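You operate a simulated robot arm through the tools that you are given. There is no shell and no other tool.

Carry out the task below with a simulated robot arm. There is one attempt and no reset: what you move stays moved.

JOB
Take the small carton and leave it on the shelf of the steel-topped table. Take the long cream bar and leave it on the right end of the long bench. Take the coconut shaker and leave it on the drip tray. Take the black counterweight and put it on the top of the low bench. Put the small clay cup on the top of the long steel table away on the top of the churn table. Put the nuts shaker on the back of the glass counter top away on the middle of the long bench. Do these in any order. Set down upright: small carton, coconut shaker, small clay cup, nuts shaker.

It is judged by the outcome, as a careful person would: the job done as asked, and still so three seconds after it is handed in. It fails if anything else is knocked over, pushed out of place, dropped, spilled or broken.

ROBOT AND FRAMES
A 5-joint arm with a three-finger gripper on a trunk, on a base that moves. Base frame: it is fixed to the floor where the robot stands at the start and does not move with it; the origin is under the middle of the robot, x ahead of it, y to its left, z up. Lengths are in m, angles in rad, forces in N, time in s.
With the tool pointing down near the work surface it reaches from about 0.3 to 0.66 m from the robot's upright axis, wherever it stands. Its first joint turns from -2.897 to 2.897 rad. Places, roughly: black counterweight [-1, 1.5, 1]; coconut shaker [3, -3, 1]; drip tray (20x34x7 cm) [1.3, -3.4, 0.9]; long cream bar (4x18x3 cm) [2.9, -1.8, 0.9]; middle of the long bench [2.9, -2.6, 0.9]; nuts shaker [-1.25, 1.5, 1.25]; right end of the long bench [2.8, -3.6, 0.9]; shelf of the steel-topped table [4.1, 1.6, 0.3]; small carton [3, -0.25, 0.5]; small clay cup (6x6x7 cm) [-6.6, 1.1, 0.9]; top of the churn table (58x24 cm) [-1.82, -2.22, 0.8]; top of the low bench [-1.9, 2.3, 0.3]. The tool tilts only in the upright plane through the base axis and itself; it spins freely about its own axis. Payload 1.37 kg.
The tool frame sits at the grasp point between the pads (the TCP): z along the fingers, y along the line on which they close. The tips reach 0.016 m beyond it. The gripper opens to 0.101 m; its body begins 0.082 m behind the TCP.
Orientation is told as [roll, pitch, yaw] about the base's x, y, z axes, in that order, counted from this pose: with the fingers straight down and closing along the base's y, the tool's x points along the base's -x, its y along +y and its z along -z.

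CONTROLS
- The arm moves only by the tool jog_arm. Its argument "motion" is one flat list of numbers, 7 for each row, row after row: the shift along the tool's x, y, z in m, then the turn, a rotation vector about the tool's x, y, z in rad, then the finger opening in m, from 0 to 0.101. In form: [dx, dy, dz, rx, ry, rz, fingers, dx, dy, dz, rx, ry, rz, fingers, ...]. A call has 1 to 20 rows; each row shifts and turns the commanded pose from where the row before left it, along the tool's axes as they then stand. Each row takes 0.2 s and may step no farther than 0.05 m and 0.15 rad from the row before; otherwise, or with a gripper value out of range, the whole call is refused. A pose out of reach is approached as far as the arm can. The call stops where the force on the tool passes 40 N (or 10 N more than at its start, if that is more) or the arm is blocked; 0.2 s more then pass. The fingers move at their own pace (about 0.045 m/s each) and stop on an object; they squeeze with about 26 N. The grip force told is the motor's: it shows also when the fingers shut on nothing. Time passes only in rows, and 0.2 s behind the last, so rows that do not move let the fingers close. It gives the time, the measured TCP pose, the force on the tool (base axes), the opening and the grip force at its end, in the units of the frame above (readings bear some noise), with the torque about the TCP (base axes, N m) and any sound that the robot's microphone picked up, and new pictures: "pictures" is both (left out), scene, wrist or none.
- Cameras (640 x 400 px; columns grow to the right, rows downward): "scene" is now at [0.0245, 0.1634, 1.3402]; the picture's right is [-0.14, -0.99, 0.00], its down [-0.64, 0.09, -0.76] and it looks along [0.76, -0.11, -0.65] (base axes); focal length 263 px, centre (320, 200). "wrist" rides on the gripper at [0.072, 0.02, -0.104] in the tool frame; the picture's right is [-0.26, 0.96, 0.00], its down [-0.76, -0.21, -0.62] and it looks along [-0.60, -0.16, 0.78] (tool axes); focal length 265 px, centre (320, 200). There is no depth. A picture from a camera that has moved, and an enlarged one, comes with that camera's place and axes in the base frame and with its lens.
- raise_lower(by): slides the trunk up (or, below 0, down) by that many m; the arm and the scene camera ride with it, the base frame stays. It gives what a move gives, with no picture.
- steer(legs): drives the robot by 1 to 6 legs, each [ahead, left, turn to the left] in m, m and rad, along the robot's own axes; the way and the turn of a leg run together, so that a leg with both is an arc; at most 1.5 m and 3.142 rad a leg. The arm and the cameras ride along, it lands a little off, and it stops where it bumps. It gives what a move gives, and a new picture of the scene camera.
- aim_head(pan, tilt): turns the head with the scene camera to pan (to the left, within 2.705 rad either way) and tilt (down, from -0.506 to 1.204), counted from straight ahead of the robot. It gives what a move gives, and a new picture of the scene camera.
- zoom(camera, box): a new picture of the part [left, top, right, bottom] of that camera's present view, enlarged. It takes no simulated time.
- job_done(): hands the job in; it is judged then, once.

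Nothing tells you exact positions but the pictures and the camera data. Unless the task says otherwise, let go and move clear before handing in.

The tools are called after ">>>" as a command line: name --argument value ..., lists and objects as JSON in quotes. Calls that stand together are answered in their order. jog_arm: Moves the arm, as the interface text tells. Its arguments: {"type":"object","properties":{"motion":{"type":"array"},"pictures":{"type":"string","enum":["both","scene","wrist","none"]}},"required":["motion"]} The other tools are called the same way: raise_lower (by) moves the trunk up or down; steer (legs) drives the base; aim_head (pan, tilt) turns the head that bears the scene camera; zoom (camera, box) takes an enlarged picture of a part of a camera's view; job_done () hands the job in.

At the start:

```text
clock: 0.0
ee_pos: [0.4153, 0.1289, 0.7742]
tool_rot: [-0.001, 0.0, 0.001]
ft_force: [-0.6, -0.2, -0.1]
ft_torque: [0.0, -0.02, 0.02]
gripper_width: 0.1003
gripper_force: 0.1
trunk travel left (down, up): [-0.275, 0.315]
robot x, y, heading: [-0.0025, -0.0051, 0.004]
head pan, tilt (commanded): [-0.143, 0.702]
```

scene: 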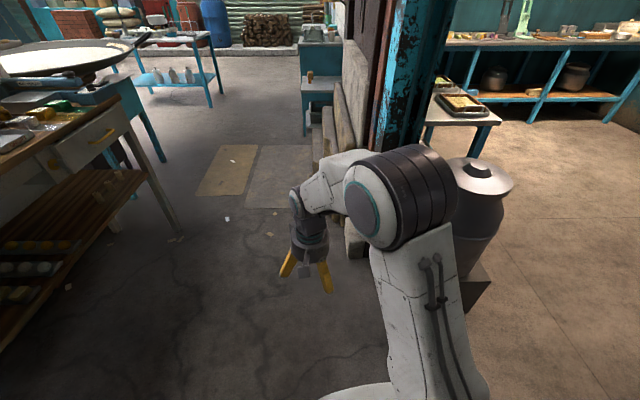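
wrist: 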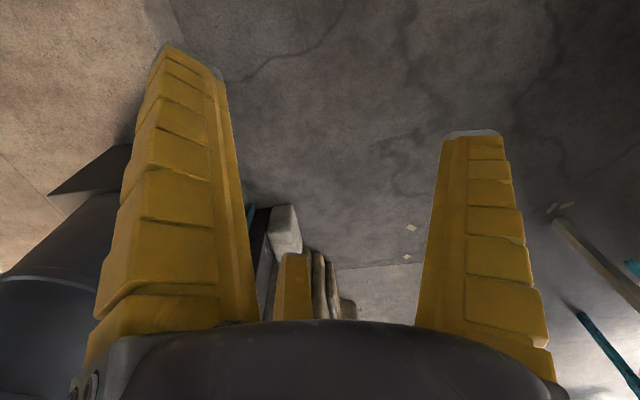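

I see a workshop: a wood counter with drawers to the left, a blue-legged table ahead, a pillar and a long bench to the right. I'll look around with the head first to map the places.

>>> aim_head --pan 0.0 --tilt 0.3

>>> aim_head --pan -0.8 --tilt 0.3

>>> aim_head --pan -1.6 --tilt 0.4

>>> aim_head --pan 0.8 --tilt 0.4

>>> aim_head --pan 1.6 --tilt 0.4

>>> aim_head --pan 2.5 --tilt 0.4

>>> aim_head --pan -2.5 --tilt 0.4

```text
clock: 0.9
ee_pos: [0.4156, 0.1287, 0.7736]
tool_rot: [0.001, -0.001, 0.0]
ft_force: [-0.8, -0.5, -0.6]
ft_torque: [-0.01, 0.01, 0.02]
gripper_width: 0.1007
gripper_force: 0.1
trunk travel left (down, up): [-0.275, 0.315]
robot x, y, heading: [-0.0011, 0.0024, -0.006]
head pan, tilt (commanded): [0.0, 0.3]
camera scene: at [0.0339, 0.1754, 1.3764], right [0.0, -1.0, 0.0], down [-0.3, 0.0, -0.95], along [0.95, 0.0, -0.3], focal length 263 px, centre (320, 200)
```

scene: 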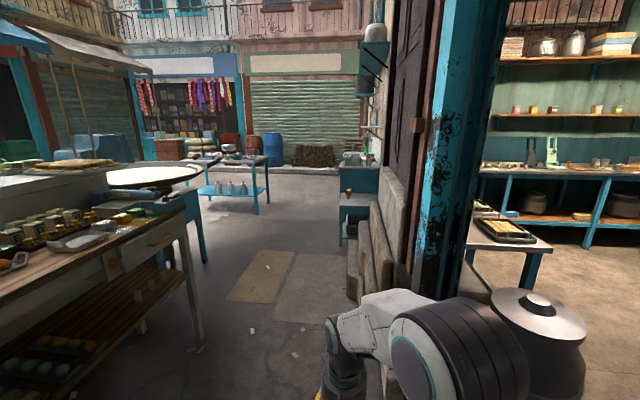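

```text
clock: 2.0
ee_pos: [0.4155, 0.1291, 0.7741]
tool_rot: [-0.001, -0.001, 0.0]
ft_force: [-0.2, 0.4, 0.6]
ft_torque: [0.04, -0.02, -0.01]
gripper_width: 0.1007
gripper_force: 0.1
trunk travel left (down, up): [-0.275, 0.315]
robot x, y, heading: [-0.0011, -0.001, 0.0]
head pan, tilt (commanded): [-0.799, 0.3]
camera scene: at [0.0056, 0.1086, 1.3765], right [-0.72, -0.7, 0.0], down [-0.21, 0.21, -0.96], along [0.67, -0.68, -0.3], focal length 263 px, centre (320, 200)
```

scene: 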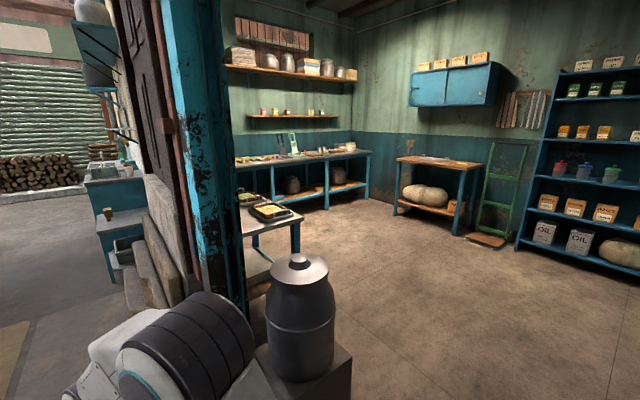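

```text
clock: 3.1
ee_pos: [0.4158, 0.1279, 0.7744]
tool_rot: [0.0, 0.0, 0.0]
ft_force: [-0.8, -0.1, 0.0]
ft_torque: [0.0, -0.04, -0.02]
gripper_width: 0.1006
gripper_force: 0.1
trunk travel left (down, up): [-0.275, 0.315]
robot x, y, heading: [0.0003, -0.0028, 0.0]
head pan, tilt (commanded): [-1.6, 0.4]
camera scene: at [-0.0622, 0.0829, 1.3673], right [-1.0, 0.03, 0.0], down [0.01, 0.39, -0.92], along [-0.03, -0.92, -0.39], focal length 263 px, centre (320, 200)
```

scene: 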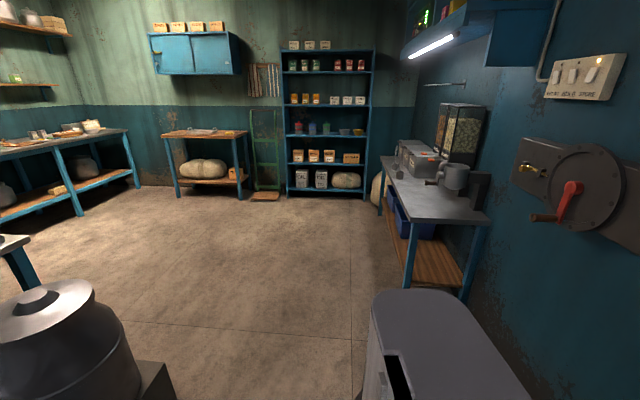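

```text
clock: 5.3
ee_pos: [0.4165, 0.1287, 0.7739]
tool_rot: [-0.001, 0.001, -0.001]
ft_force: [0.0, -0.3, 1.2]
ft_torque: [0.0, 0.0, 0.01]
gripper_width: 0.1006
gripper_force: 0.0
trunk travel left (down, up): [-0.275, 0.315]
robot x, y, heading: [-0.0026, 0.0004, 0.005]
head pan, tilt (commanded): [0.799, 0.4]
camera scene: at [0.0051, 0.2419, 1.3673], right [0.72, -0.7, 0.0], down [-0.27, -0.28, -0.92], along [0.64, 0.66, -0.39], focal length 263 px, centre (320, 200)
```

scene: 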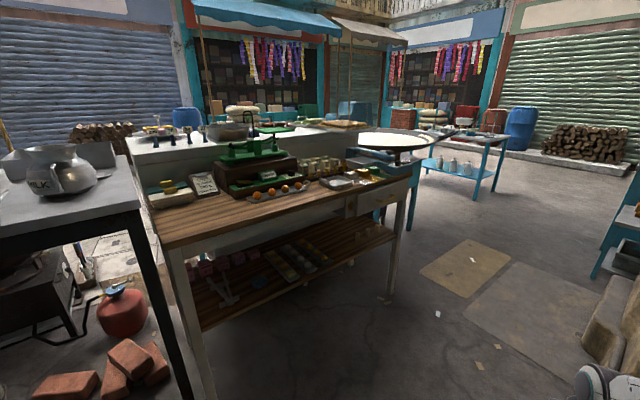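

```text
clock: 6.5
ee_pos: [0.4161, 0.1283, 0.7736]
tool_rot: [0.001, 0.0, -0.001]
ft_force: [-0.1, 0.4, 0.8]
ft_torque: [-0.01, 0.01, -0.02]
gripper_width: 0.1002
gripper_force: 0.0
trunk travel left (down, up): [-0.275, 0.315]
robot x, y, heading: [-0.0006, 0.0025, 0.001]
head pan, tilt (commanded): [1.6, 0.4]
camera scene: at [-0.0622, 0.2681, 1.3672], right [1.0, 0.03, 0.0], down [0.01, -0.39, -0.92], along [-0.03, 0.92, -0.39], focal length 263 px, centre (320, 200)
```

scene: 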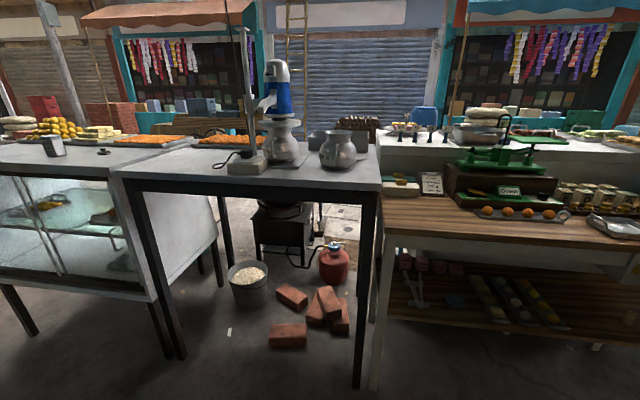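

```text
clock: 7.7
ee_pos: [0.4153, 0.1285, 0.7746]
tool_rot: [0.0, 0.001, 0.001]
ft_force: [-0.2, 0.4, -0.2]
ft_torque: [0.02, 0.02, -0.01]
gripper_width: 0.1004
gripper_force: 0.1
trunk travel left (down, up): [-0.275, 0.315]
robot x, y, heading: [-0.0001, 0.0036, 0.005]
head pan, tilt (commanded): [2.499, 0.4]
camera scene: at [-0.1337, 0.231, 1.3673], right [0.6, 0.8, 0.0], down [0.31, -0.23, -0.92], along [-0.74, 0.55, -0.39], focal length 263 px, centre (320, 200)
```

scene: 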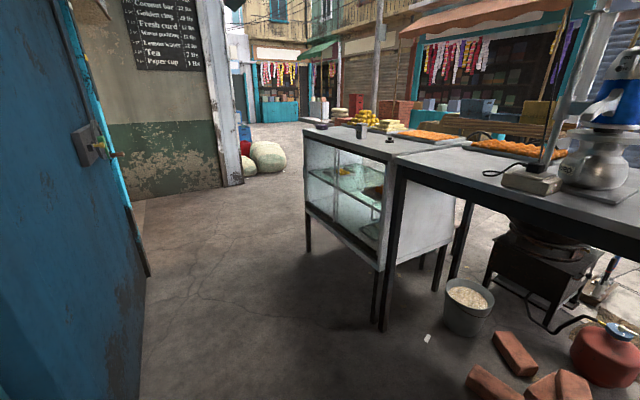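

```text
clock: 11.6
ee_pos: [0.4152, 0.1277, 0.7732]
tool_rot: [0.0, 0.0, 0.0]
ft_force: [0.5, -0.4, 0.3]
ft_torque: [-0.01, 0.01, 0.0]
gripper_width: 0.1006
gripper_force: 0.1
trunk travel left (down, up): [-0.275, 0.315]
robot x, y, heading: [-0.0022, -0.0024, -0.008]
head pan, tilt (commanded): [-2.499, 0.4]
camera scene: at [-0.1337, 0.12, 1.3673], right [-0.6, 0.8, 0.0], down [0.31, 0.23, -0.92], along [-0.74, -0.55, -0.39], focal length 263 px, centre (320, 200)
```

scene: 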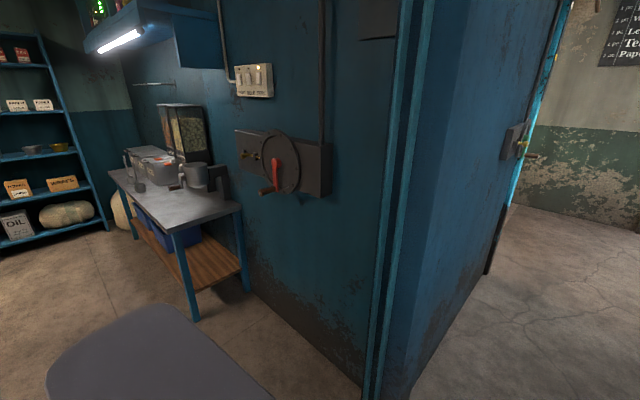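

The layout agrees with the rough list: glass counter behind-left, shop room to the right with the long bench. I'll zoom onto the objects and look at the robot's own footprint.

>>> aim_head --pan 2.3 --tilt 0.2

>>> zoom --camera "scene" --box '[240, 120, 560, 320]'

>>> aim_head --pan 1.57 --tilt 1.2

>>> aim_head --pan 2.7 --tilt 1.2

>>> aim_head --pan -1.57 --tilt 1.2

>>> aim_head --pan 0.0 --tilt 1.2

```text
clock: 15.4
ee_pos: [0.4165, 0.1293, 0.7744]
tool_rot: [0.001, 0.0, -0.002]
ft_force: [0.0, -0.7, 0.7]
ft_torque: [-0.01, 0.0, -0.01]
gripper_width: 0.1006
gripper_force: 0.1
trunk travel left (down, up): [-0.275, 0.315]
robot x, y, heading: [-0.0012, -0.0017, 0.002]
head pan, tilt (commanded): [2.3, 0.201]
camera scene: at [-0.1216, 0.245, 1.3858], right [0.75, 0.67, 0.0], down [0.13, -0.15, -0.98], along [-0.65, 0.73, -0.2], focal length 263 px, centre (320, 200)
```

scene: 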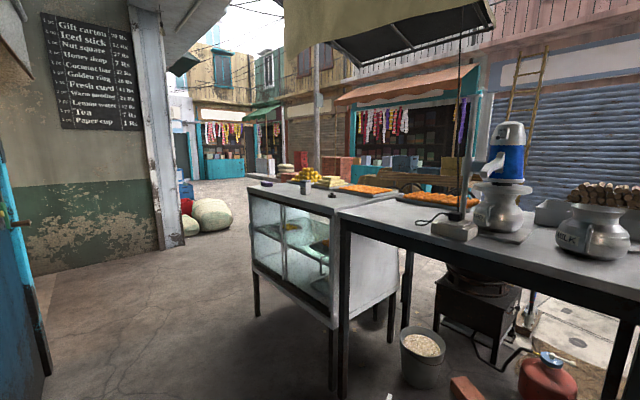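

```text
2.00 times, centred on (400, 220) of scene
camera zoom: at [-0.1216, 0.245, 1.3858], right [0.75, 0.67, 0.0], down [0.13, -0.15, -0.98], along [-0.65, 0.73, -0.2], focal length 526 px, centre (160, 160)
```

zoom: 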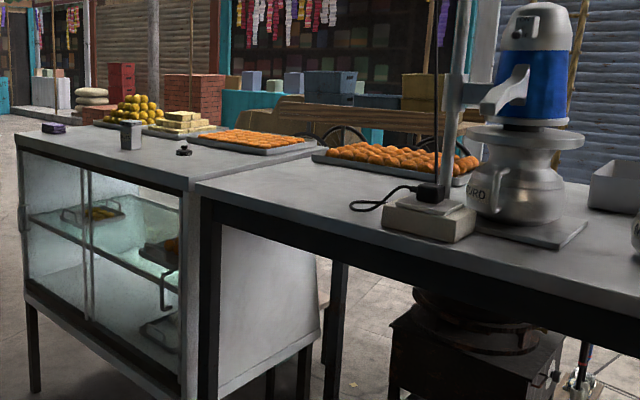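

```text
clock: 16.7
ee_pos: [0.4164, 0.1285, 0.7741]
tool_rot: [-0.001, 0.0, 0.001]
ft_force: [0.4, 0.3, -0.9]
ft_torque: [-0.01, 0.0, -0.01]
gripper_width: 0.1006
gripper_force: 0.1
trunk travel left (down, up): [-0.275, 0.315]
robot x, y, heading: [-0.0027, -0.0003, -0.0]
head pan, tilt (commanded): [1.571, 1.201]
camera scene: at [-0.0595, 0.2314, 1.3045], right [1.0, 0.0, 0.0], down [0.0, -0.93, -0.36], along [0.0, 0.36, -0.93], focal length 263 px, centre (320, 200)
```

scene: 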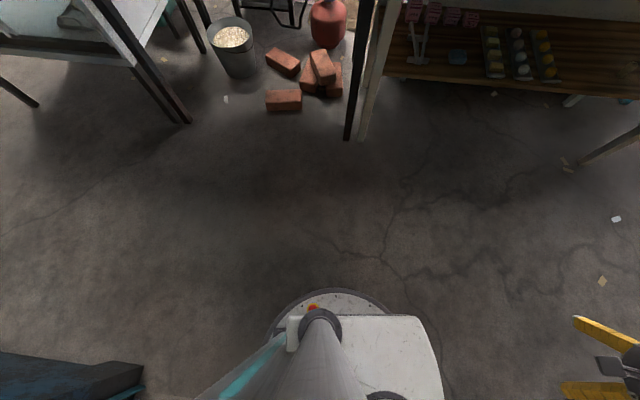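

```text
clock: 18.0
ee_pos: [0.417, 0.1284, 0.7739]
tool_rot: [-0.001, -0.001, 0.0]
ft_force: [0.1, 1.0, 0.0]
ft_torque: [-0.02, -0.01, 0.02]
gripper_width: 0.1007
gripper_force: 0.0
trunk travel left (down, up): [-0.275, 0.315]
robot x, y, heading: [0.0045, -0.0009, -0.001]
head pan, tilt (commanded): [2.7, 1.201]
camera scene: at [-0.1101, 0.1994, 1.3044], right [0.43, 0.9, 0.0], down [0.84, -0.4, -0.36], along [-0.33, 0.16, -0.93], focal length 263 px, centre (320, 200)
```

scene: 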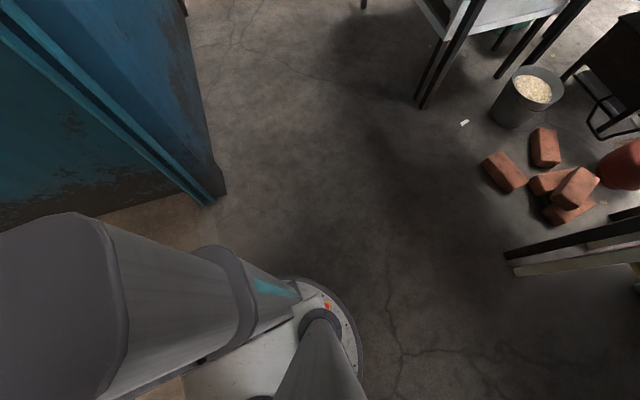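

```text
clock: 21.5
ee_pos: [0.417, 0.1292, 0.7741]
tool_rot: [-0.001, 0.0, 0.001]
ft_force: [0.0, 0.6, 0.0]
ft_torque: [-0.01, 0.02, -0.03]
gripper_width: 0.1004
gripper_force: 0.1
trunk travel left (down, up): [-0.275, 0.315]
robot x, y, heading: [-0.0013, 0.0017, 0.007]
head pan, tilt (commanded): [-1.571, 1.201]
camera scene: at [-0.0595, 0.1196, 1.3044], right [-1.0, 0.0, 0.0], down [0.0, 0.93, -0.36], along [0.0, -0.36, -0.93], focal length 263 px, centre (320, 200)
```

scene: 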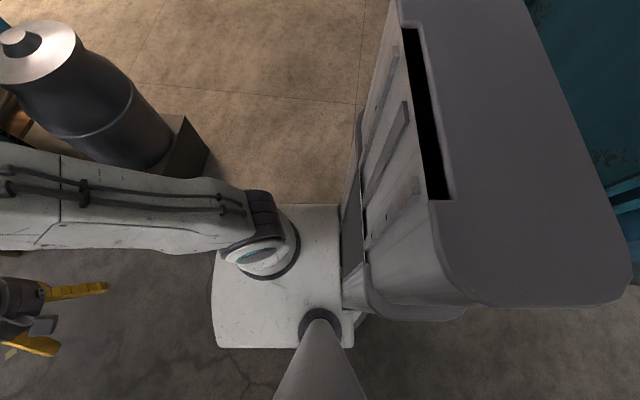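

```text
clock: 23.1
ee_pos: [0.4155, 0.1285, 0.7735]
tool_rot: [0.0, -0.001, -0.001]
ft_force: [0.6, 0.4, 0.8]
ft_torque: [-0.01, -0.02, -0.02]
gripper_width: 0.1007
gripper_force: 0.0
trunk travel left (down, up): [-0.275, 0.315]
robot x, y, heading: [0.0039, -0.003, -0.002]
head pan, tilt (commanded): [0.0, 1.201]
camera scene: at [-0.0036, 0.1754, 1.3044], right [0.0, -1.0, 0.0], down [-0.93, 0.0, -0.36], along [0.36, 0.0, -0.93], focal length 263 px, centre (320, 200)
```

scene: 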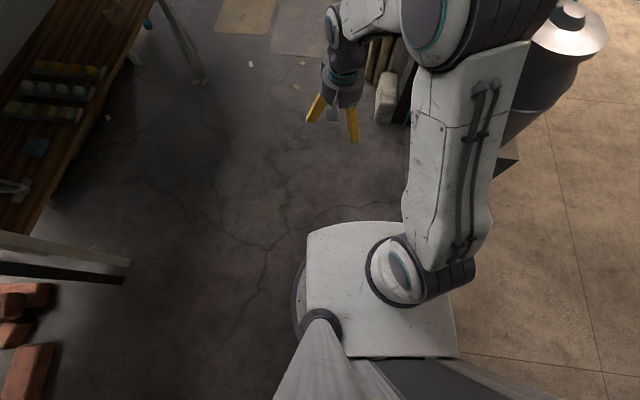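

The base is a disc of about 0.29 m radius with the arm on a front platform. I'll raise the trunk, turn to face the glass counter (+y) and drive toward the nuts shaker and black counterweight.

>>> raise_lower --by 0.25

>>> aim_head --pan 0.0 --tilt 0.5

>>> steer --legs '[[0, 0, 1.571], [0.5, 1.1, 0]]'

```text
clock: 25.7
ee_pos: [0.4164, 0.1284, 1.0237]
tool_rot: [0.0, 0.001, 0.0]
ft_force: [0.0, -0.3, -0.4]
ft_torque: [-0.01, 0.0, -0.01]
gripper_width: 0.1003
gripper_force: 0.1
trunk travel left (down, up): [-0.525, 0.065]
robot x, y, heading: [-0.0001, -0.0006, 0.003]
head pan, tilt (commanded): [0.0, 1.201]
```

```text
clock: 26.8
ee_pos: [0.4153, 0.1284, 1.0242]
tool_rot: [0.001, -0.001, 0.0]
ft_force: [0.5, -0.4, -0.1]
ft_torque: [0.03, -0.05, -0.03]
gripper_width: 0.1006
gripper_force: 0.0
trunk travel left (down, up): [-0.525, 0.065]
robot x, y, heading: [-0.003, 0.0023, -0.001]
head pan, tilt (commanded): [0.0, 0.499]
camera scene: at [0.0315, 0.1755, 1.608], right [0.0, -1.0, 0.0], down [-0.48, 0.0, -0.88], along [0.88, 0.0, -0.48], focal length 263 px, centre (320, 200)
```

scene: 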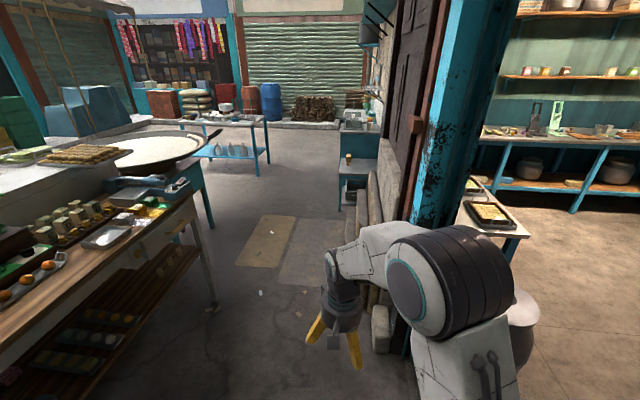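

```text
clock: 36.7
ee_pos: [-1.2266, 0.9066, 1.0235]
tool_rot: [0.001, 0.0, 1.578]
ft_force: [-0.5, -0.8, 0.9]
ft_torque: [0.0, 0.02, 0.01]
gripper_width: 0.1008
gripper_force: 0.0
trunk travel left (down, up): [-0.525, 0.065]
robot x, y, heading: [-1.0967, 0.4891, 1.573]
head pan, tilt (commanded): [0.0, 0.499]
camera scene: at [-1.2702, 0.521, 1.6081], right [1.0, 0.01, 0.0], down [0.0, -0.48, -0.88], along [-0.01, 0.88, -0.48], focal length 263 px, centre (320, 200)
```

scene: 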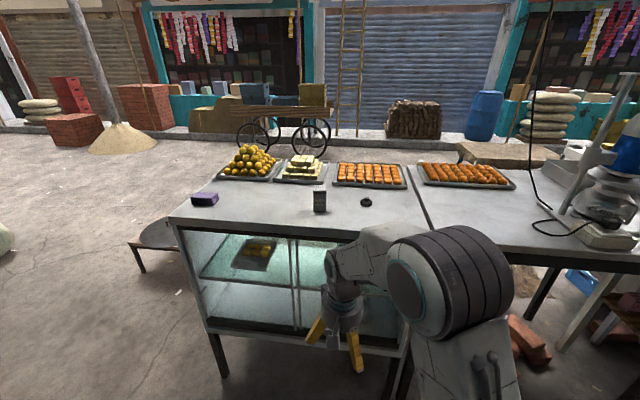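

The glass counter is ahead with the steel shaker, black weight and a dark box on its back edge; the low bench's left end shows behind it to the left. I'll zoom in.

>>> zoom --camera "scene" --box '[180, 140, 420, 290]'

>>> zoom --camera "scene" --box '[290, 170, 390, 232]'

>>> zoom --camera "scene" --box '[100, 180, 220, 290]'

```text
2.67 times, centred on (300, 215) of scene
camera zoom: at [-1.2702, 0.521, 1.6081], right [1.0, 0.01, 0.0], down [0.0, -0.48, -0.88], along [-0.01, 0.88, -0.48], focal length 701 px, centre (373, 160)
```

zoom: 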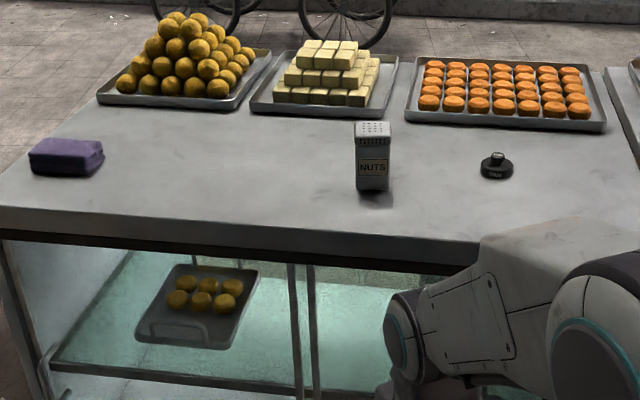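

```text
6.40 times, centred on (340, 201) of scene
camera zoom: at [-1.2702, 0.521, 1.6081], right [1.0, 0.01, 0.0], down [0.0, -0.48, -0.88], along [-0.01, 0.88, -0.48], focal length 1682 px, centre (192, 194)
```

zoom: 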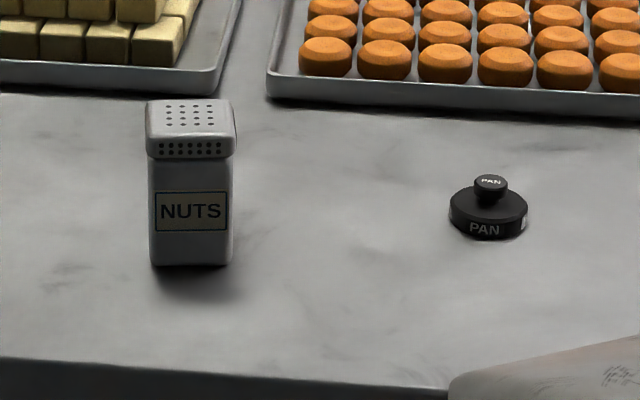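

```text
3.64 times, centred on (160, 235) of scene
camera zoom: at [-1.2702, 0.521, 1.6081], right [1.0, 0.01, 0.0], down [0.0, -0.48, -0.88], along [-0.01, 0.88, -0.48], focal length 956 px, centre (902, 73)
```

zoom: 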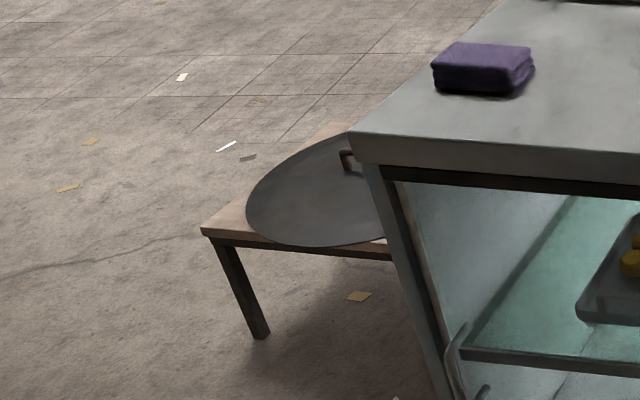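

The nuts shaker (≈5 cm wide, 9 cm tall) stands near (-1.27, 1.42) and the PAN weight (≈4.8 cm disc) near (-1.09, 1.45), counter top z≈1.08. I'll lift the arm clear of the counter and drive closer.

>>> jog_arm --motion '[0, 0, -0.05, 0, 0, 0, 0.1, 0, 0, -0.05, 0, 0, 0, 0.1, 0, 0, -0.05, 0, 0, 0, 0.1, 0, 0, -0.05, 0, 0, 0, 0.1]' --pictures "none"

>>> steer --legs '[[0.36, 0, 0]]'

```text
clock: 37.7
ee_pos: [-1.2251, 0.9042, 1.2241]
tool_rot: [0.001, 0.0, 1.579]
ft_force: [0.3, -0.2, 0.6]
ft_torque: [0.01, 0.05, -0.02]
gripper_width: 0.0999
gripper_force: 0.1
trunk travel left (down, up): [-0.525, 0.065]
robot x, y, heading: [-1.0924, 0.4939, 1.579]
head pan, tilt (commanded): [0.0, 0.499]
```

```text
clock: 40.0
ee_pos: [-1.2232, 1.2702, 1.2221]
tool_rot: [0.0, 0.001, 1.57]
ft_force: [0.4, -1.1, -0.4]
ft_torque: [-0.02, 0.0, -0.04]
gripper_width: 0.1001
gripper_force: 0.0
trunk travel left (down, up): [-0.525, 0.065]
robot x, y, heading: [-1.0956, 0.8578, 1.567]
head pan, tilt (commanded): [0.0, 0.499]
camera scene: at [-1.271, 0.8869, 1.6081], right [1.0, 0.0, 0.0], down [0.0, -0.48, -0.88], along [0.0, 0.88, -0.48], focal length 263 px, centre (320, 200)
```

scene: 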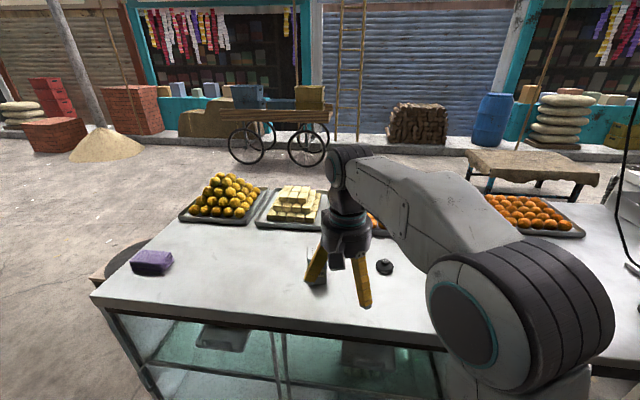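

>>> aim_head --pan 0.0 --tilt 0.75

>>> zoom --camera "scene" --box '[280, 140, 440, 240]'

>>> zoom --camera "wrist" --box '[0, 0, 640, 400]'

```text
clock: 40.8
ee_pos: [-1.2241, 1.2694, 1.2227]
tool_rot: [0.001, 0.0, 1.571]
ft_force: [0.9, 0.5, 0.2]
ft_torque: [-0.03, 0.0, 0.0]
gripper_width: 0.1001
gripper_force: 0.0
trunk travel left (down, up): [-0.525, 0.065]
robot x, y, heading: [-1.0962, 0.8542, 1.574]
head pan, tilt (commanded): [0.0, 0.75]
camera scene: at [-1.271, 0.878, 1.5862], right [1.0, 0.0, 0.0], down [0.0, -0.68, -0.73], along [0.0, 0.73, -0.68], focal length 263 px, centre (320, 200)
```

scene: 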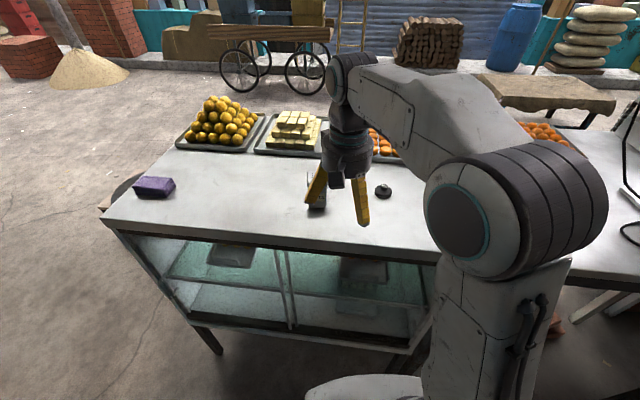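

```text
4.00 times, centred on (360, 190) of scene
camera zoom: at [-1.271, 0.878, 1.5862], right [1.0, 0.0, 0.0], down [0.0, -0.68, -0.73], along [0.0, 0.73, -0.68], focal length 1052 px, centre (160, 240)
```

zoom: 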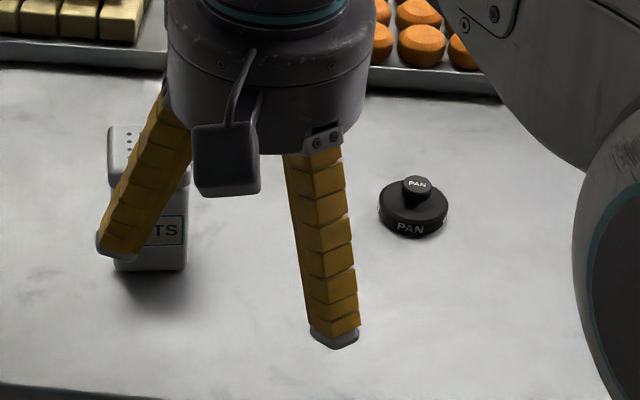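

```text
1.00 times, centred on (320, 200) of wrist (not enlarged: the box is as wide or as high as the picture)
camera zoom: at [-1.2447, 1.1983, 1.3269], right [-0.96, 0.26, 0.0], down [0.21, 0.76, 0.62], along [0.16, 0.6, -0.78], focal length 265 px, centre (320, 200)
```

zoom: 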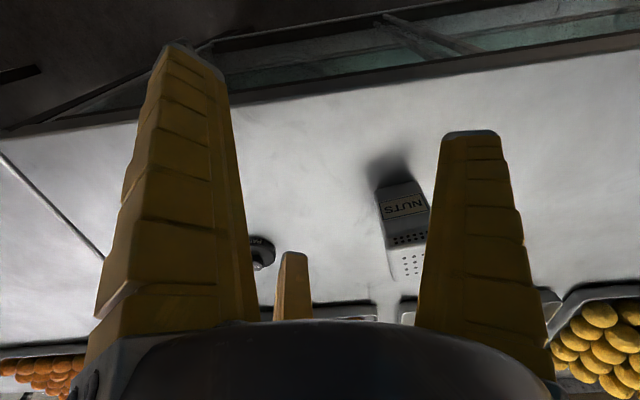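

The gripper seems to have three fingers (one at +y, two at −y side). I'll close it in the air once to learn how the fingers meet.

>>> jog_arm --motion '[0, 0, 0, 0, 0, 0, 0.05, 0, 0, 0, 0, 0, 0, 0.05, 0, 0, 0, 0, 0, 0, 0.05, 0, 0, 0, 0, 0, 0, 0.05]' --pictures "wrist"

>>> jog_arm --motion '[0, 0, 0, 0, 0, 0, 0.0, 0, 0, 0, 0, 0, 0, 0.0, 0, 0, 0, 0, 0, 0, 0.0, 0, 0, 0, 0, 0, 0, 0.0]' --pictures "both"

>>> zoom --camera "scene" --box '[280, 140, 440, 240]'

```text
clock: 41.8
ee_pos: [-1.2247, 1.2692, 1.223]
tool_rot: [0.0, 0.002, 1.573]
ft_force: [0.8, 0.4, -0.2]
ft_torque: [0.02, 0.0, 0.02]
gripper_width: 0.0537
gripper_force: 2.9
trunk travel left (down, up): [-0.525, 0.065]
robot x, y, heading: [-1.0967, 0.8563, 1.572]
head pan, tilt (commanded): [0.0, 0.75]
camera wrist: at [-1.2447, 1.1982, 1.3269], right [-0.96, 0.26, 0.0], down [0.21, 0.76, 0.62], along [0.16, 0.6, -0.78], focal length 265 px, centre (320, 200)
```

wrist: 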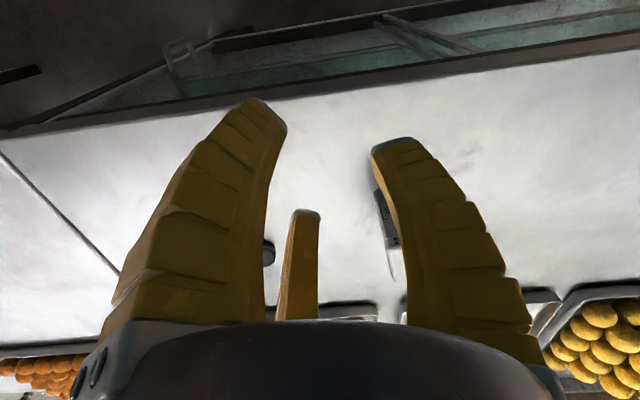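

```text
clock: 42.8
ee_pos: [-1.2241, 1.2703, 1.2221]
tool_rot: [0.001, 0.0, 1.571]
ft_force: [-0.1, 0.5, -0.1]
ft_torque: [0.03, 0.05, -0.01]
gripper_width: 0.0
gripper_force: 25.6
trunk travel left (down, up): [-0.525, 0.065]
robot x, y, heading: [-1.0957, 0.8532, 1.566]
head pan, tilt (commanded): [0.0, 0.75]
camera scene: at [-1.271, 0.8779, 1.5862], right [1.0, 0.0, 0.0], down [0.0, -0.68, -0.73], along [0.0, 0.73, -0.68], focal length 263 px, centre (320, 200)
camera wrist: at [-1.2447, 1.1982, 1.3269], right [-0.96, 0.26, 0.0], down [0.21, 0.76, 0.62], along [0.16, 0.6, -0.78], focal length 265 px, centre (320, 200)
```

scene: 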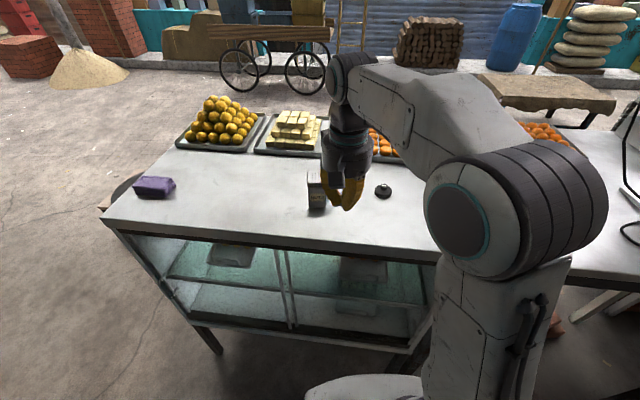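
wrist: 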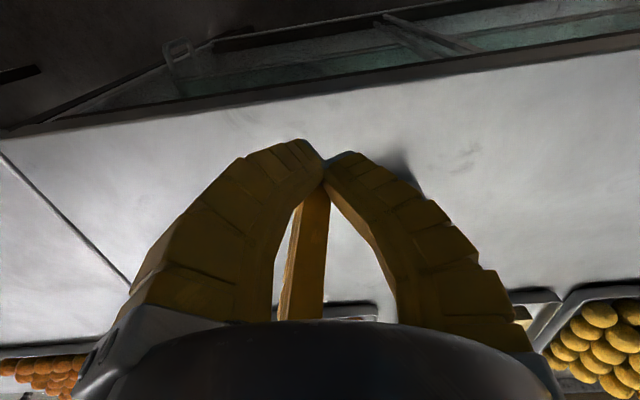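

```text
4.00 times, centred on (360, 190) of scene
camera zoom: at [-1.271, 0.8779, 1.5862], right [1.0, 0.0, 0.0], down [0.0, -0.68, -0.73], along [0.0, 0.73, -0.68], focal length 1052 px, centre (160, 240)
```

zoom: 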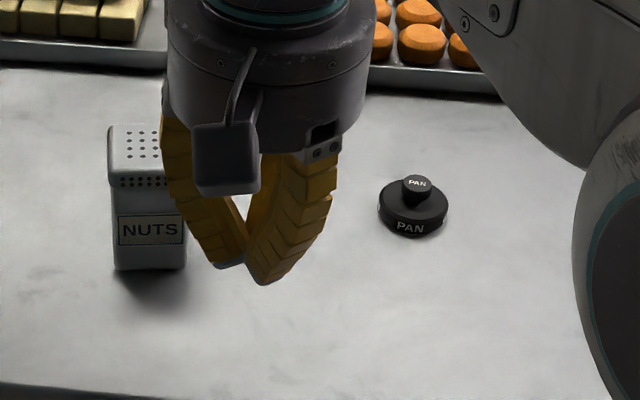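

The fingers close centrically (three at 120°). I'll move over the PAN weight at about (-1.09, 1.446) with fingers open and check alignment before descending.

>>> jog_arm --motion '[-0.0352, -0.0269, 0, 0, 0, 0, 0.1, -0.0352, -0.0269, 0, 0, 0, 0, 0.1, -0.0352, -0.0269, 0, 0, 0, 0, 0.1, -0.0352, -0.0269, 0, 0, 0, 0, 0.1, -0.0352, -0.0269, 0, 0, 0, 0, 0.1, 0, 0, 0.04, 0, 0, 0, 0.1]' --pictures "both"

>>> zoom --camera "scene" --box '[300, 120, 460, 220]'

```text
clock: 44.2
ee_pos: [-1.0888, 1.4293, 1.1722]
tool_rot: [0.0, 0.003, 1.571]
ft_force: [1.4, 0.8, -0.5]
ft_torque: [-0.07, -0.04, 0.03]
gripper_width: 0.1
gripper_force: 0.1
out of reach, approached as far as the arm can: row 5
trunk travel left (down, up): [-0.525, 0.065]
robot x, y, heading: [-1.0958, 0.8514, 1.572]
head pan, tilt (commanded): [0.0, 0.75]
camera scene: at [-1.2712, 0.8803, 1.5861], right [1.0, 0.0, 0.0], down [0.0, -0.68, -0.73], along [0.0, 0.73, -0.68], focal length 263 px, centre (320, 200)
camera wrist: at [-1.1101, 1.3582, 1.2765], right [-0.96, 0.26, 0.0], down [0.21, 0.76, 0.62], along [0.16, 0.6, -0.78], focal length 265 px, centre (320, 200)
```

scene: 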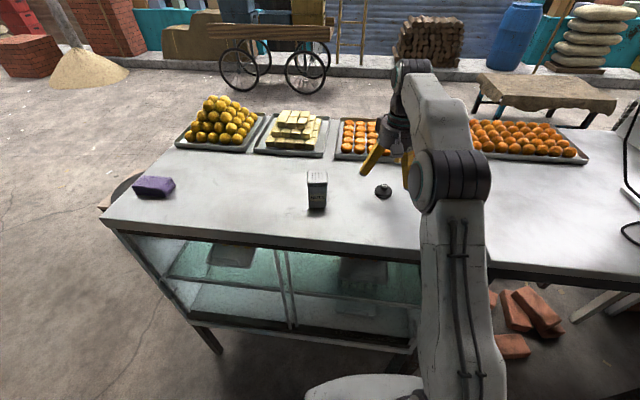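
wrist: 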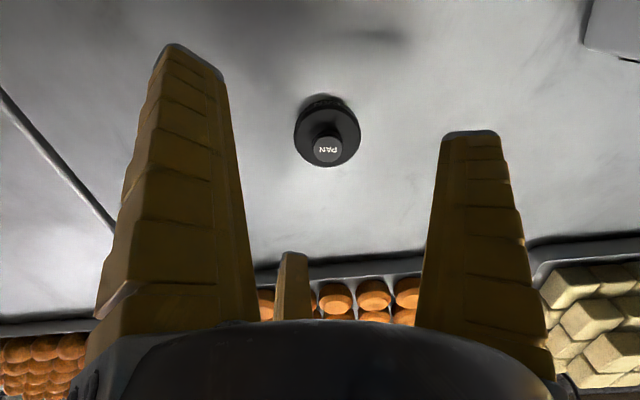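

```text
4.00 times, centred on (380, 170) of scene
camera zoom: at [-1.2712, 0.8803, 1.5861], right [1.0, 0.0, 0.0], down [0.0, -0.68, -0.73], along [0.0, 0.73, -0.68], focal length 1052 px, centre (80, 320)
```

zoom: 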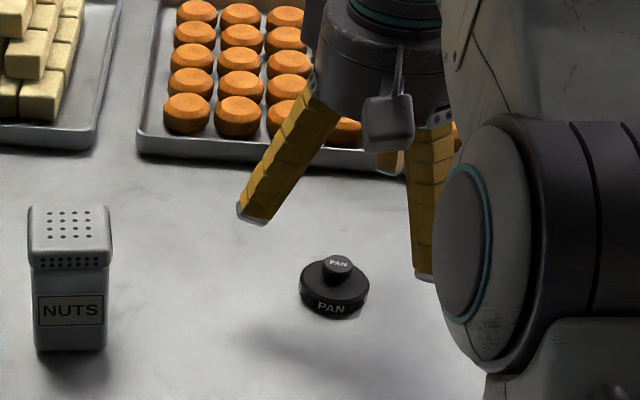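

The weight is near (-1.092, 1.442); my TCP is ~1.3 cm short of it in y. I'll descend in small steps while correcting.

>>> jog_arm --motion '[-0.0065, 0.0015, 0.015, 0, 0, 0, 0.1, -0.006, 0.0015, 0.015, 0, 0, 0, 0.1]' --pictures "wrist"

```text
clock: 44.8
ee_pos: [-1.0929, 1.4407, 1.1427]
tool_rot: [0.0, -0.001, 1.569]
ft_force: [-0.1, 0.3, -0.6]
ft_torque: [0.02, -0.02, 0.02]
gripper_width: 0.0994
gripper_force: 0.0
trunk travel left (down, up): [-0.525, 0.065]
robot x, y, heading: [-1.0965, 0.8549, 1.571]
head pan, tilt (commanded): [0.0, 0.75]
camera wrist: at [-1.1132, 1.3691, 1.2472], right [-0.96, 0.26, 0.0], down [0.21, 0.76, 0.62], along [0.16, 0.6, -0.78], focal length 265 px, centre (320, 200)
```

wrist: 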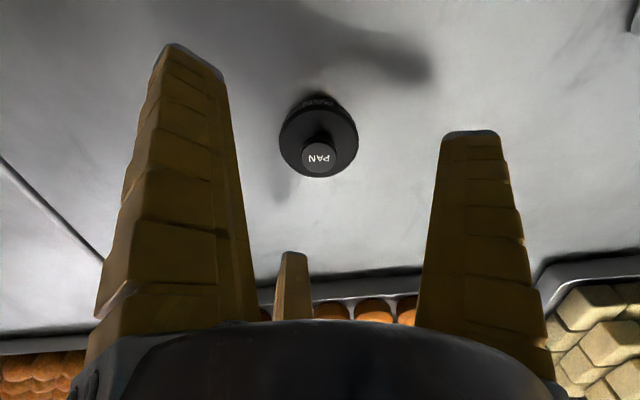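

Well aligned. Descending to grasp height.

>>> jog_arm --motion '[0.0015, 0, 0.012, 0, 0, 0, 0.1, 0.001, 0, 0.012, 0, 0, 0, 0.1, 0.001, 0, 0.01, 0, 0, 0, 0.1]' --pictures "both"

>>> zoom --camera "scene" --box '[320, 120, 480, 220]'

```text
clock: 45.6
ee_pos: [-1.0942, 1.437, 1.1092]
tool_rot: [-0.001, -0.001, 1.571]
ft_force: [0.1, 0.0, -0.2]
ft_torque: [-0.03, -0.01, -0.01]
gripper_width: 0.0998
gripper_force: 0.0
trunk travel left (down, up): [-0.525, 0.065]
robot x, y, heading: [-1.0925, 0.8545, 1.569]
head pan, tilt (commanded): [0.0, 0.75]
camera scene: at [-1.271, 0.878, 1.5862], right [1.0, 0.0, 0.0], down [0.0, -0.68, -0.73], along [0.0, 0.73, -0.68], focal length 263 px, centre (320, 200)
camera wrist: at [-1.1142, 1.3659, 1.2132], right [-0.96, 0.26, 0.0], down [0.21, 0.76, 0.62], along [0.16, 0.6, -0.78], focal length 265 px, centre (320, 200)
```

scene: 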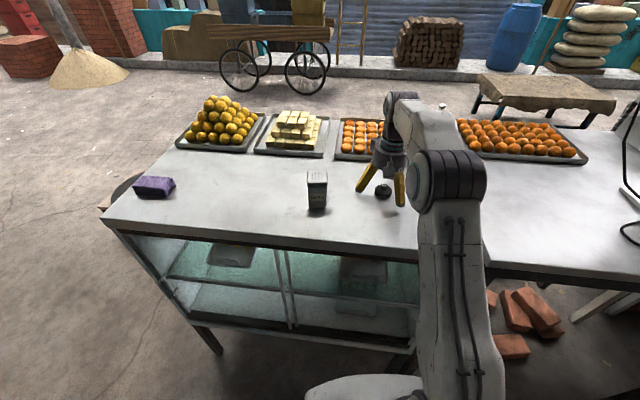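
wrist: 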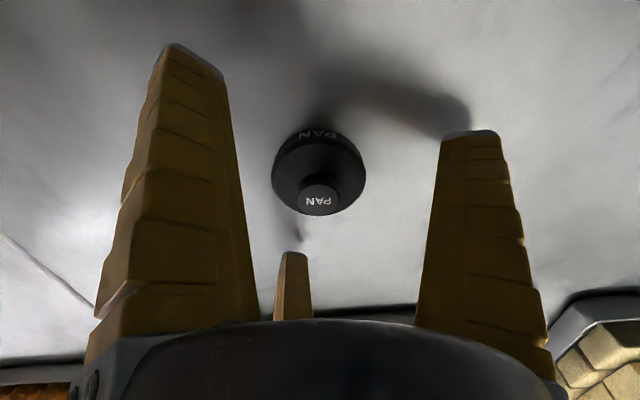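

```text
4.00 times, centred on (400, 170) of scene
camera zoom: at [-1.271, 0.878, 1.5862], right [1.0, 0.0, 0.0], down [0.0, -0.68, -0.73], along [0.0, 0.73, -0.68], focal length 1052 px, centre (0, 320)
```

zoom: 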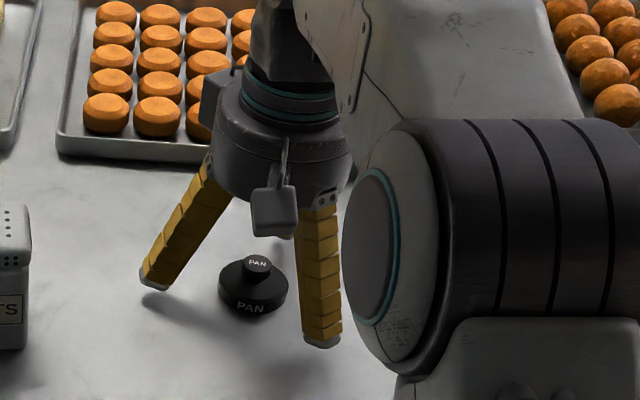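

>>> jog_arm --motion '[0.001, 0, 0.006, 0, 0, 0, 0.1, 0, 0, 0, 0, 0, 0, 0.03, 0, 0, 0, 0, 0, 0, 0.0, 0, 0, 0, 0, 0, 0, 0.0, 0, 0, 0, 0, 0, 0, 0.0, 0, 0, 0, 0, 0, 0, 0.0]' --pictures "both"

>>> zoom --camera "scene" --box '[320, 120, 480, 220]'

```text
clock: 47.0
ee_pos: [-1.0933, 1.4346, 1.1049]
tool_rot: [-0.001, -0.006, 1.571]
ft_force: [0.1, -4.3, 25.8]
ft_torque: [-0.37, -0.16, 0.09]
gripper_width: 0.0432
gripper_force: 25.9
trunk travel left (down, up): [-0.525, 0.065]
robot x, y, heading: [-1.0977, 0.8569, 1.572]
head pan, tilt (commanded): [0.0, 0.75]
camera scene: at [-1.271, 0.8741, 1.5865], right [1.0, 0.0, 0.0], down [0.0, -0.68, -0.73], along [0.0, 0.73, -0.68], focal length 263 px, centre (320, 200)
camera wrist: at [-1.1139, 1.3615, 1.21], right [-0.96, 0.26, 0.0], down [0.21, 0.75, 0.63], along [0.16, 0.6, -0.78], focal length 265 px, centre (320, 200)
```

scene: 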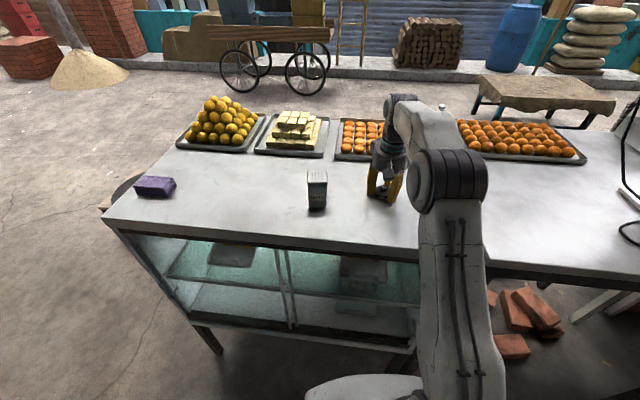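
wrist: 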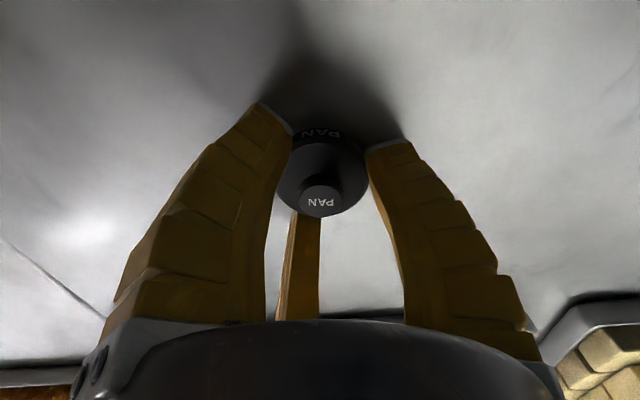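

```text
4.00 times, centred on (400, 170) of scene
camera zoom: at [-1.271, 0.8741, 1.5865], right [1.0, 0.0, 0.0], down [0.0, -0.68, -0.73], along [0.0, 0.73, -0.68], focal length 1052 px, centre (0, 320)
```

zoom: 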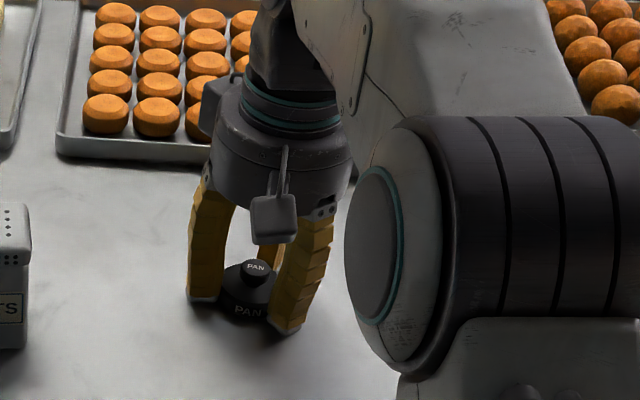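

The weight is gripped (opening 0.043). Lifting it.

>>> jog_arm --motion '[0, 0, -0.01, 0, 0, 0, 0.0, 0, 0, -0.03, 0, 0, 0, 0.0, 0, 0, -0.04, 0, 0, 0, 0.0, 0.03, 0, -0.03, 0, 0, 0, 0.0, 0.04, 0, -0.02, 0, 0, 0, 0.0]' --pictures "both"

```text
clock: 48.2
ee_pos: [-1.0932, 1.3659, 1.2337]
tool_rot: [0.001, -0.002, 1.572]
ft_force: [-0.1, 0.3, -1.7]
ft_torque: [0.03, -0.01, 0.01]
gripper_width: 0.0419
gripper_force: 26.2
trunk travel left (down, up): [-0.525, 0.065]
robot x, y, heading: [-1.0957, 0.8535, 1.574]
head pan, tilt (commanded): [0.0, 0.75]
camera scene: at [-1.2709, 0.8766, 1.5861], right [1.0, 0.0, 0.0], down [0.0, -0.68, -0.73], along [0.0, 0.73, -0.68], focal length 263 px, centre (320, 200)
camera wrist: at [-1.1131, 1.2929, 1.3383], right [-0.96, 0.26, 0.0], down [0.21, 0.76, 0.62], along [0.16, 0.6, -0.78], focal length 265 px, centre (320, 200)
```

scene: 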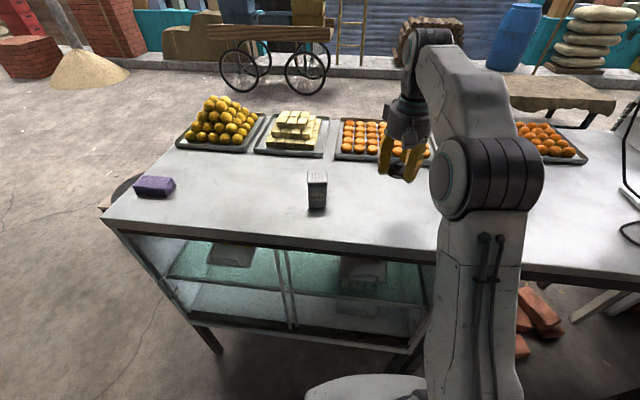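
wrist: 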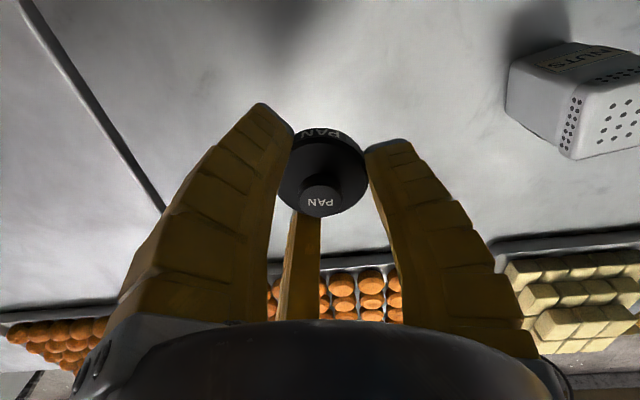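

The weight is held. I'll retract, back away and drive left past the counter's end to look at the low bench.

>>> jog_arm --motion '[0.05, 0, 0, 0, 0, 0, 0.0, 0.05, 0, 0, 0, 0, 0, 0.0]' --pictures "none"

>>> steer --legs '[[-0.22, 0, 0], [0, 1.45, 0], [0, 0.35, 0]]'

>>> aim_head --pan -0.3 --tilt 0.6

```text
clock: 48.8
ee_pos: [-1.0935, 1.2634, 1.2317]
tool_rot: [0.0, -0.001, 1.571]
ft_force: [-0.1, -0.9, -2.1]
ft_torque: [0.02, -0.02, 0.03]
gripper_width: 0.0418
gripper_force: 25.6
trunk travel left (down, up): [-0.525, 0.065]
robot x, y, heading: [-1.0966, 0.8547, 1.57]
head pan, tilt (commanded): [0.0, 0.75]
```

```text
clock: 59.3
ee_pos: [-2.9391, 1.0176, 1.2318]
tool_rot: [-0.001, 0.0, 1.597]
ft_force: [-0.6, -0.6, -2.1]
ft_torque: [-0.01, 0.0, -0.03]
gripper_width: 0.0419
gripper_force: 26.0
trunk travel left (down, up): [-0.525, 0.065]
robot x, y, heading: [-2.9283, 0.6087, 1.603]
head pan, tilt (commanded): [0.0, 0.75]
camera scene: at [-3.106, 0.6254, 1.586], right [1.0, 0.03, 0.0], down [0.02, -0.68, -0.73], along [-0.02, 0.73, -0.68], focal length 263 px, centre (320, 200)
```

scene: 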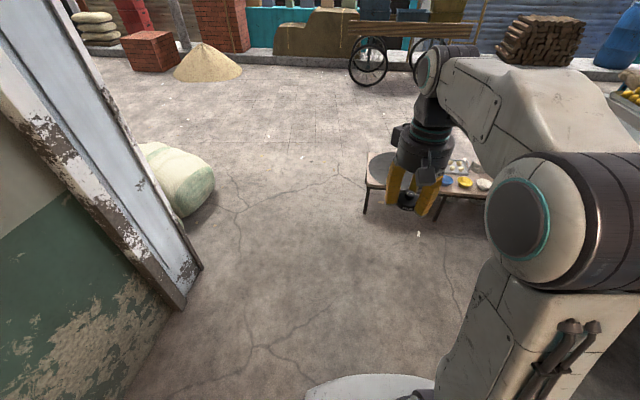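

```text
clock: 60.1
ee_pos: [-2.9386, 1.0178, 1.2324]
tool_rot: [0.002, 0.001, 1.599]
ft_force: [-0.6, 0.4, -1.7]
ft_torque: [0.01, -0.03, -0.03]
gripper_width: 0.0418
gripper_force: 25.7
trunk travel left (down, up): [-0.525, 0.065]
robot x, y, heading: [-2.9299, 0.6137, 1.602]
head pan, tilt (commanded): [-0.3, 0.6]
camera scene: at [-3.0791, 0.6277, 1.599], right [0.96, -0.27, 0.0], down [-0.15, -0.54, -0.82], along [0.22, 0.79, -0.57], focal length 263 px, centre (320, 200)
```

scene: 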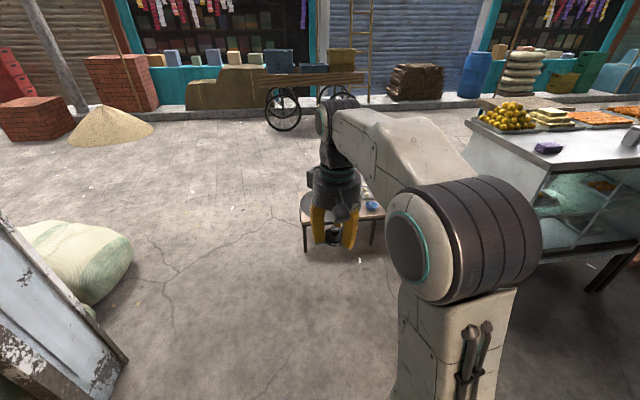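

>>> steer --legs '[[0.7, 0, 0]]'

>>> aim_head --pan -0.75 --tilt 0.75

```text
clock: 64.0
ee_pos: [-2.9657, 1.7213, 1.232]
tool_rot: [0.001, 0.001, 1.608]
ft_force: [-0.3, 1.0, -2.4]
ft_torque: [0.03, 0.0, 0.02]
gripper_width: 0.0419
gripper_force: 26.0
trunk travel left (down, up): [-0.525, 0.065]
robot x, y, heading: [-2.953, 1.3121, 1.612]
head pan, tilt (commanded): [-0.3, 0.6]
camera scene: at [-3.1025, 1.3302, 1.599], right [0.97, -0.26, 0.0], down [-0.15, -0.55, -0.82], along [0.21, 0.8, -0.57], focal length 263 px, centre (320, 200)
```

scene: 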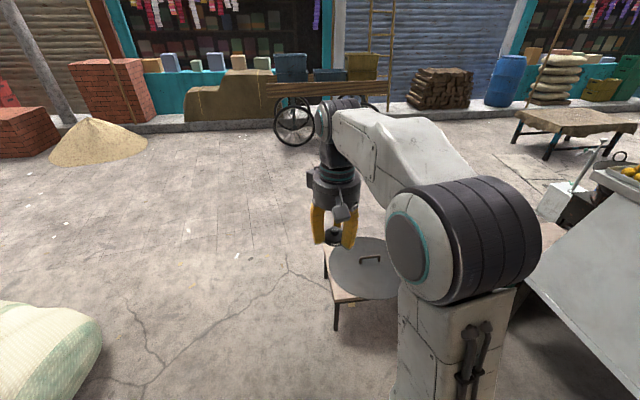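

```text
clock: 64.8
ee_pos: [-2.9659, 1.7206, 1.2334]
tool_rot: [0.0, 0.0, 1.61]
ft_force: [0.2, 0.1, -1.5]
ft_torque: [0.0, -0.03, 0.03]
gripper_width: 0.0416
gripper_force: 26.0
trunk travel left (down, up): [-0.525, 0.065]
robot x, y, heading: [-2.9526, 1.309, 1.612]
head pan, tilt (commanded): [-0.75, 0.75]
camera scene: at [-3.0713, 1.3071, 1.5862], right [0.76, -0.65, 0.0], down [-0.45, -0.52, -0.73], along [0.48, 0.55, -0.68], focal length 263 px, centre (320, 200)
```

scene: 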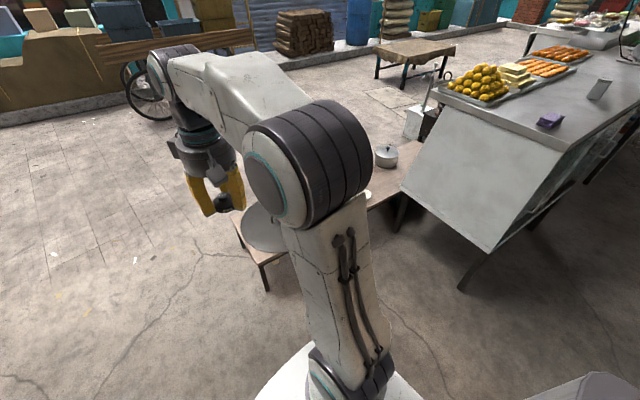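

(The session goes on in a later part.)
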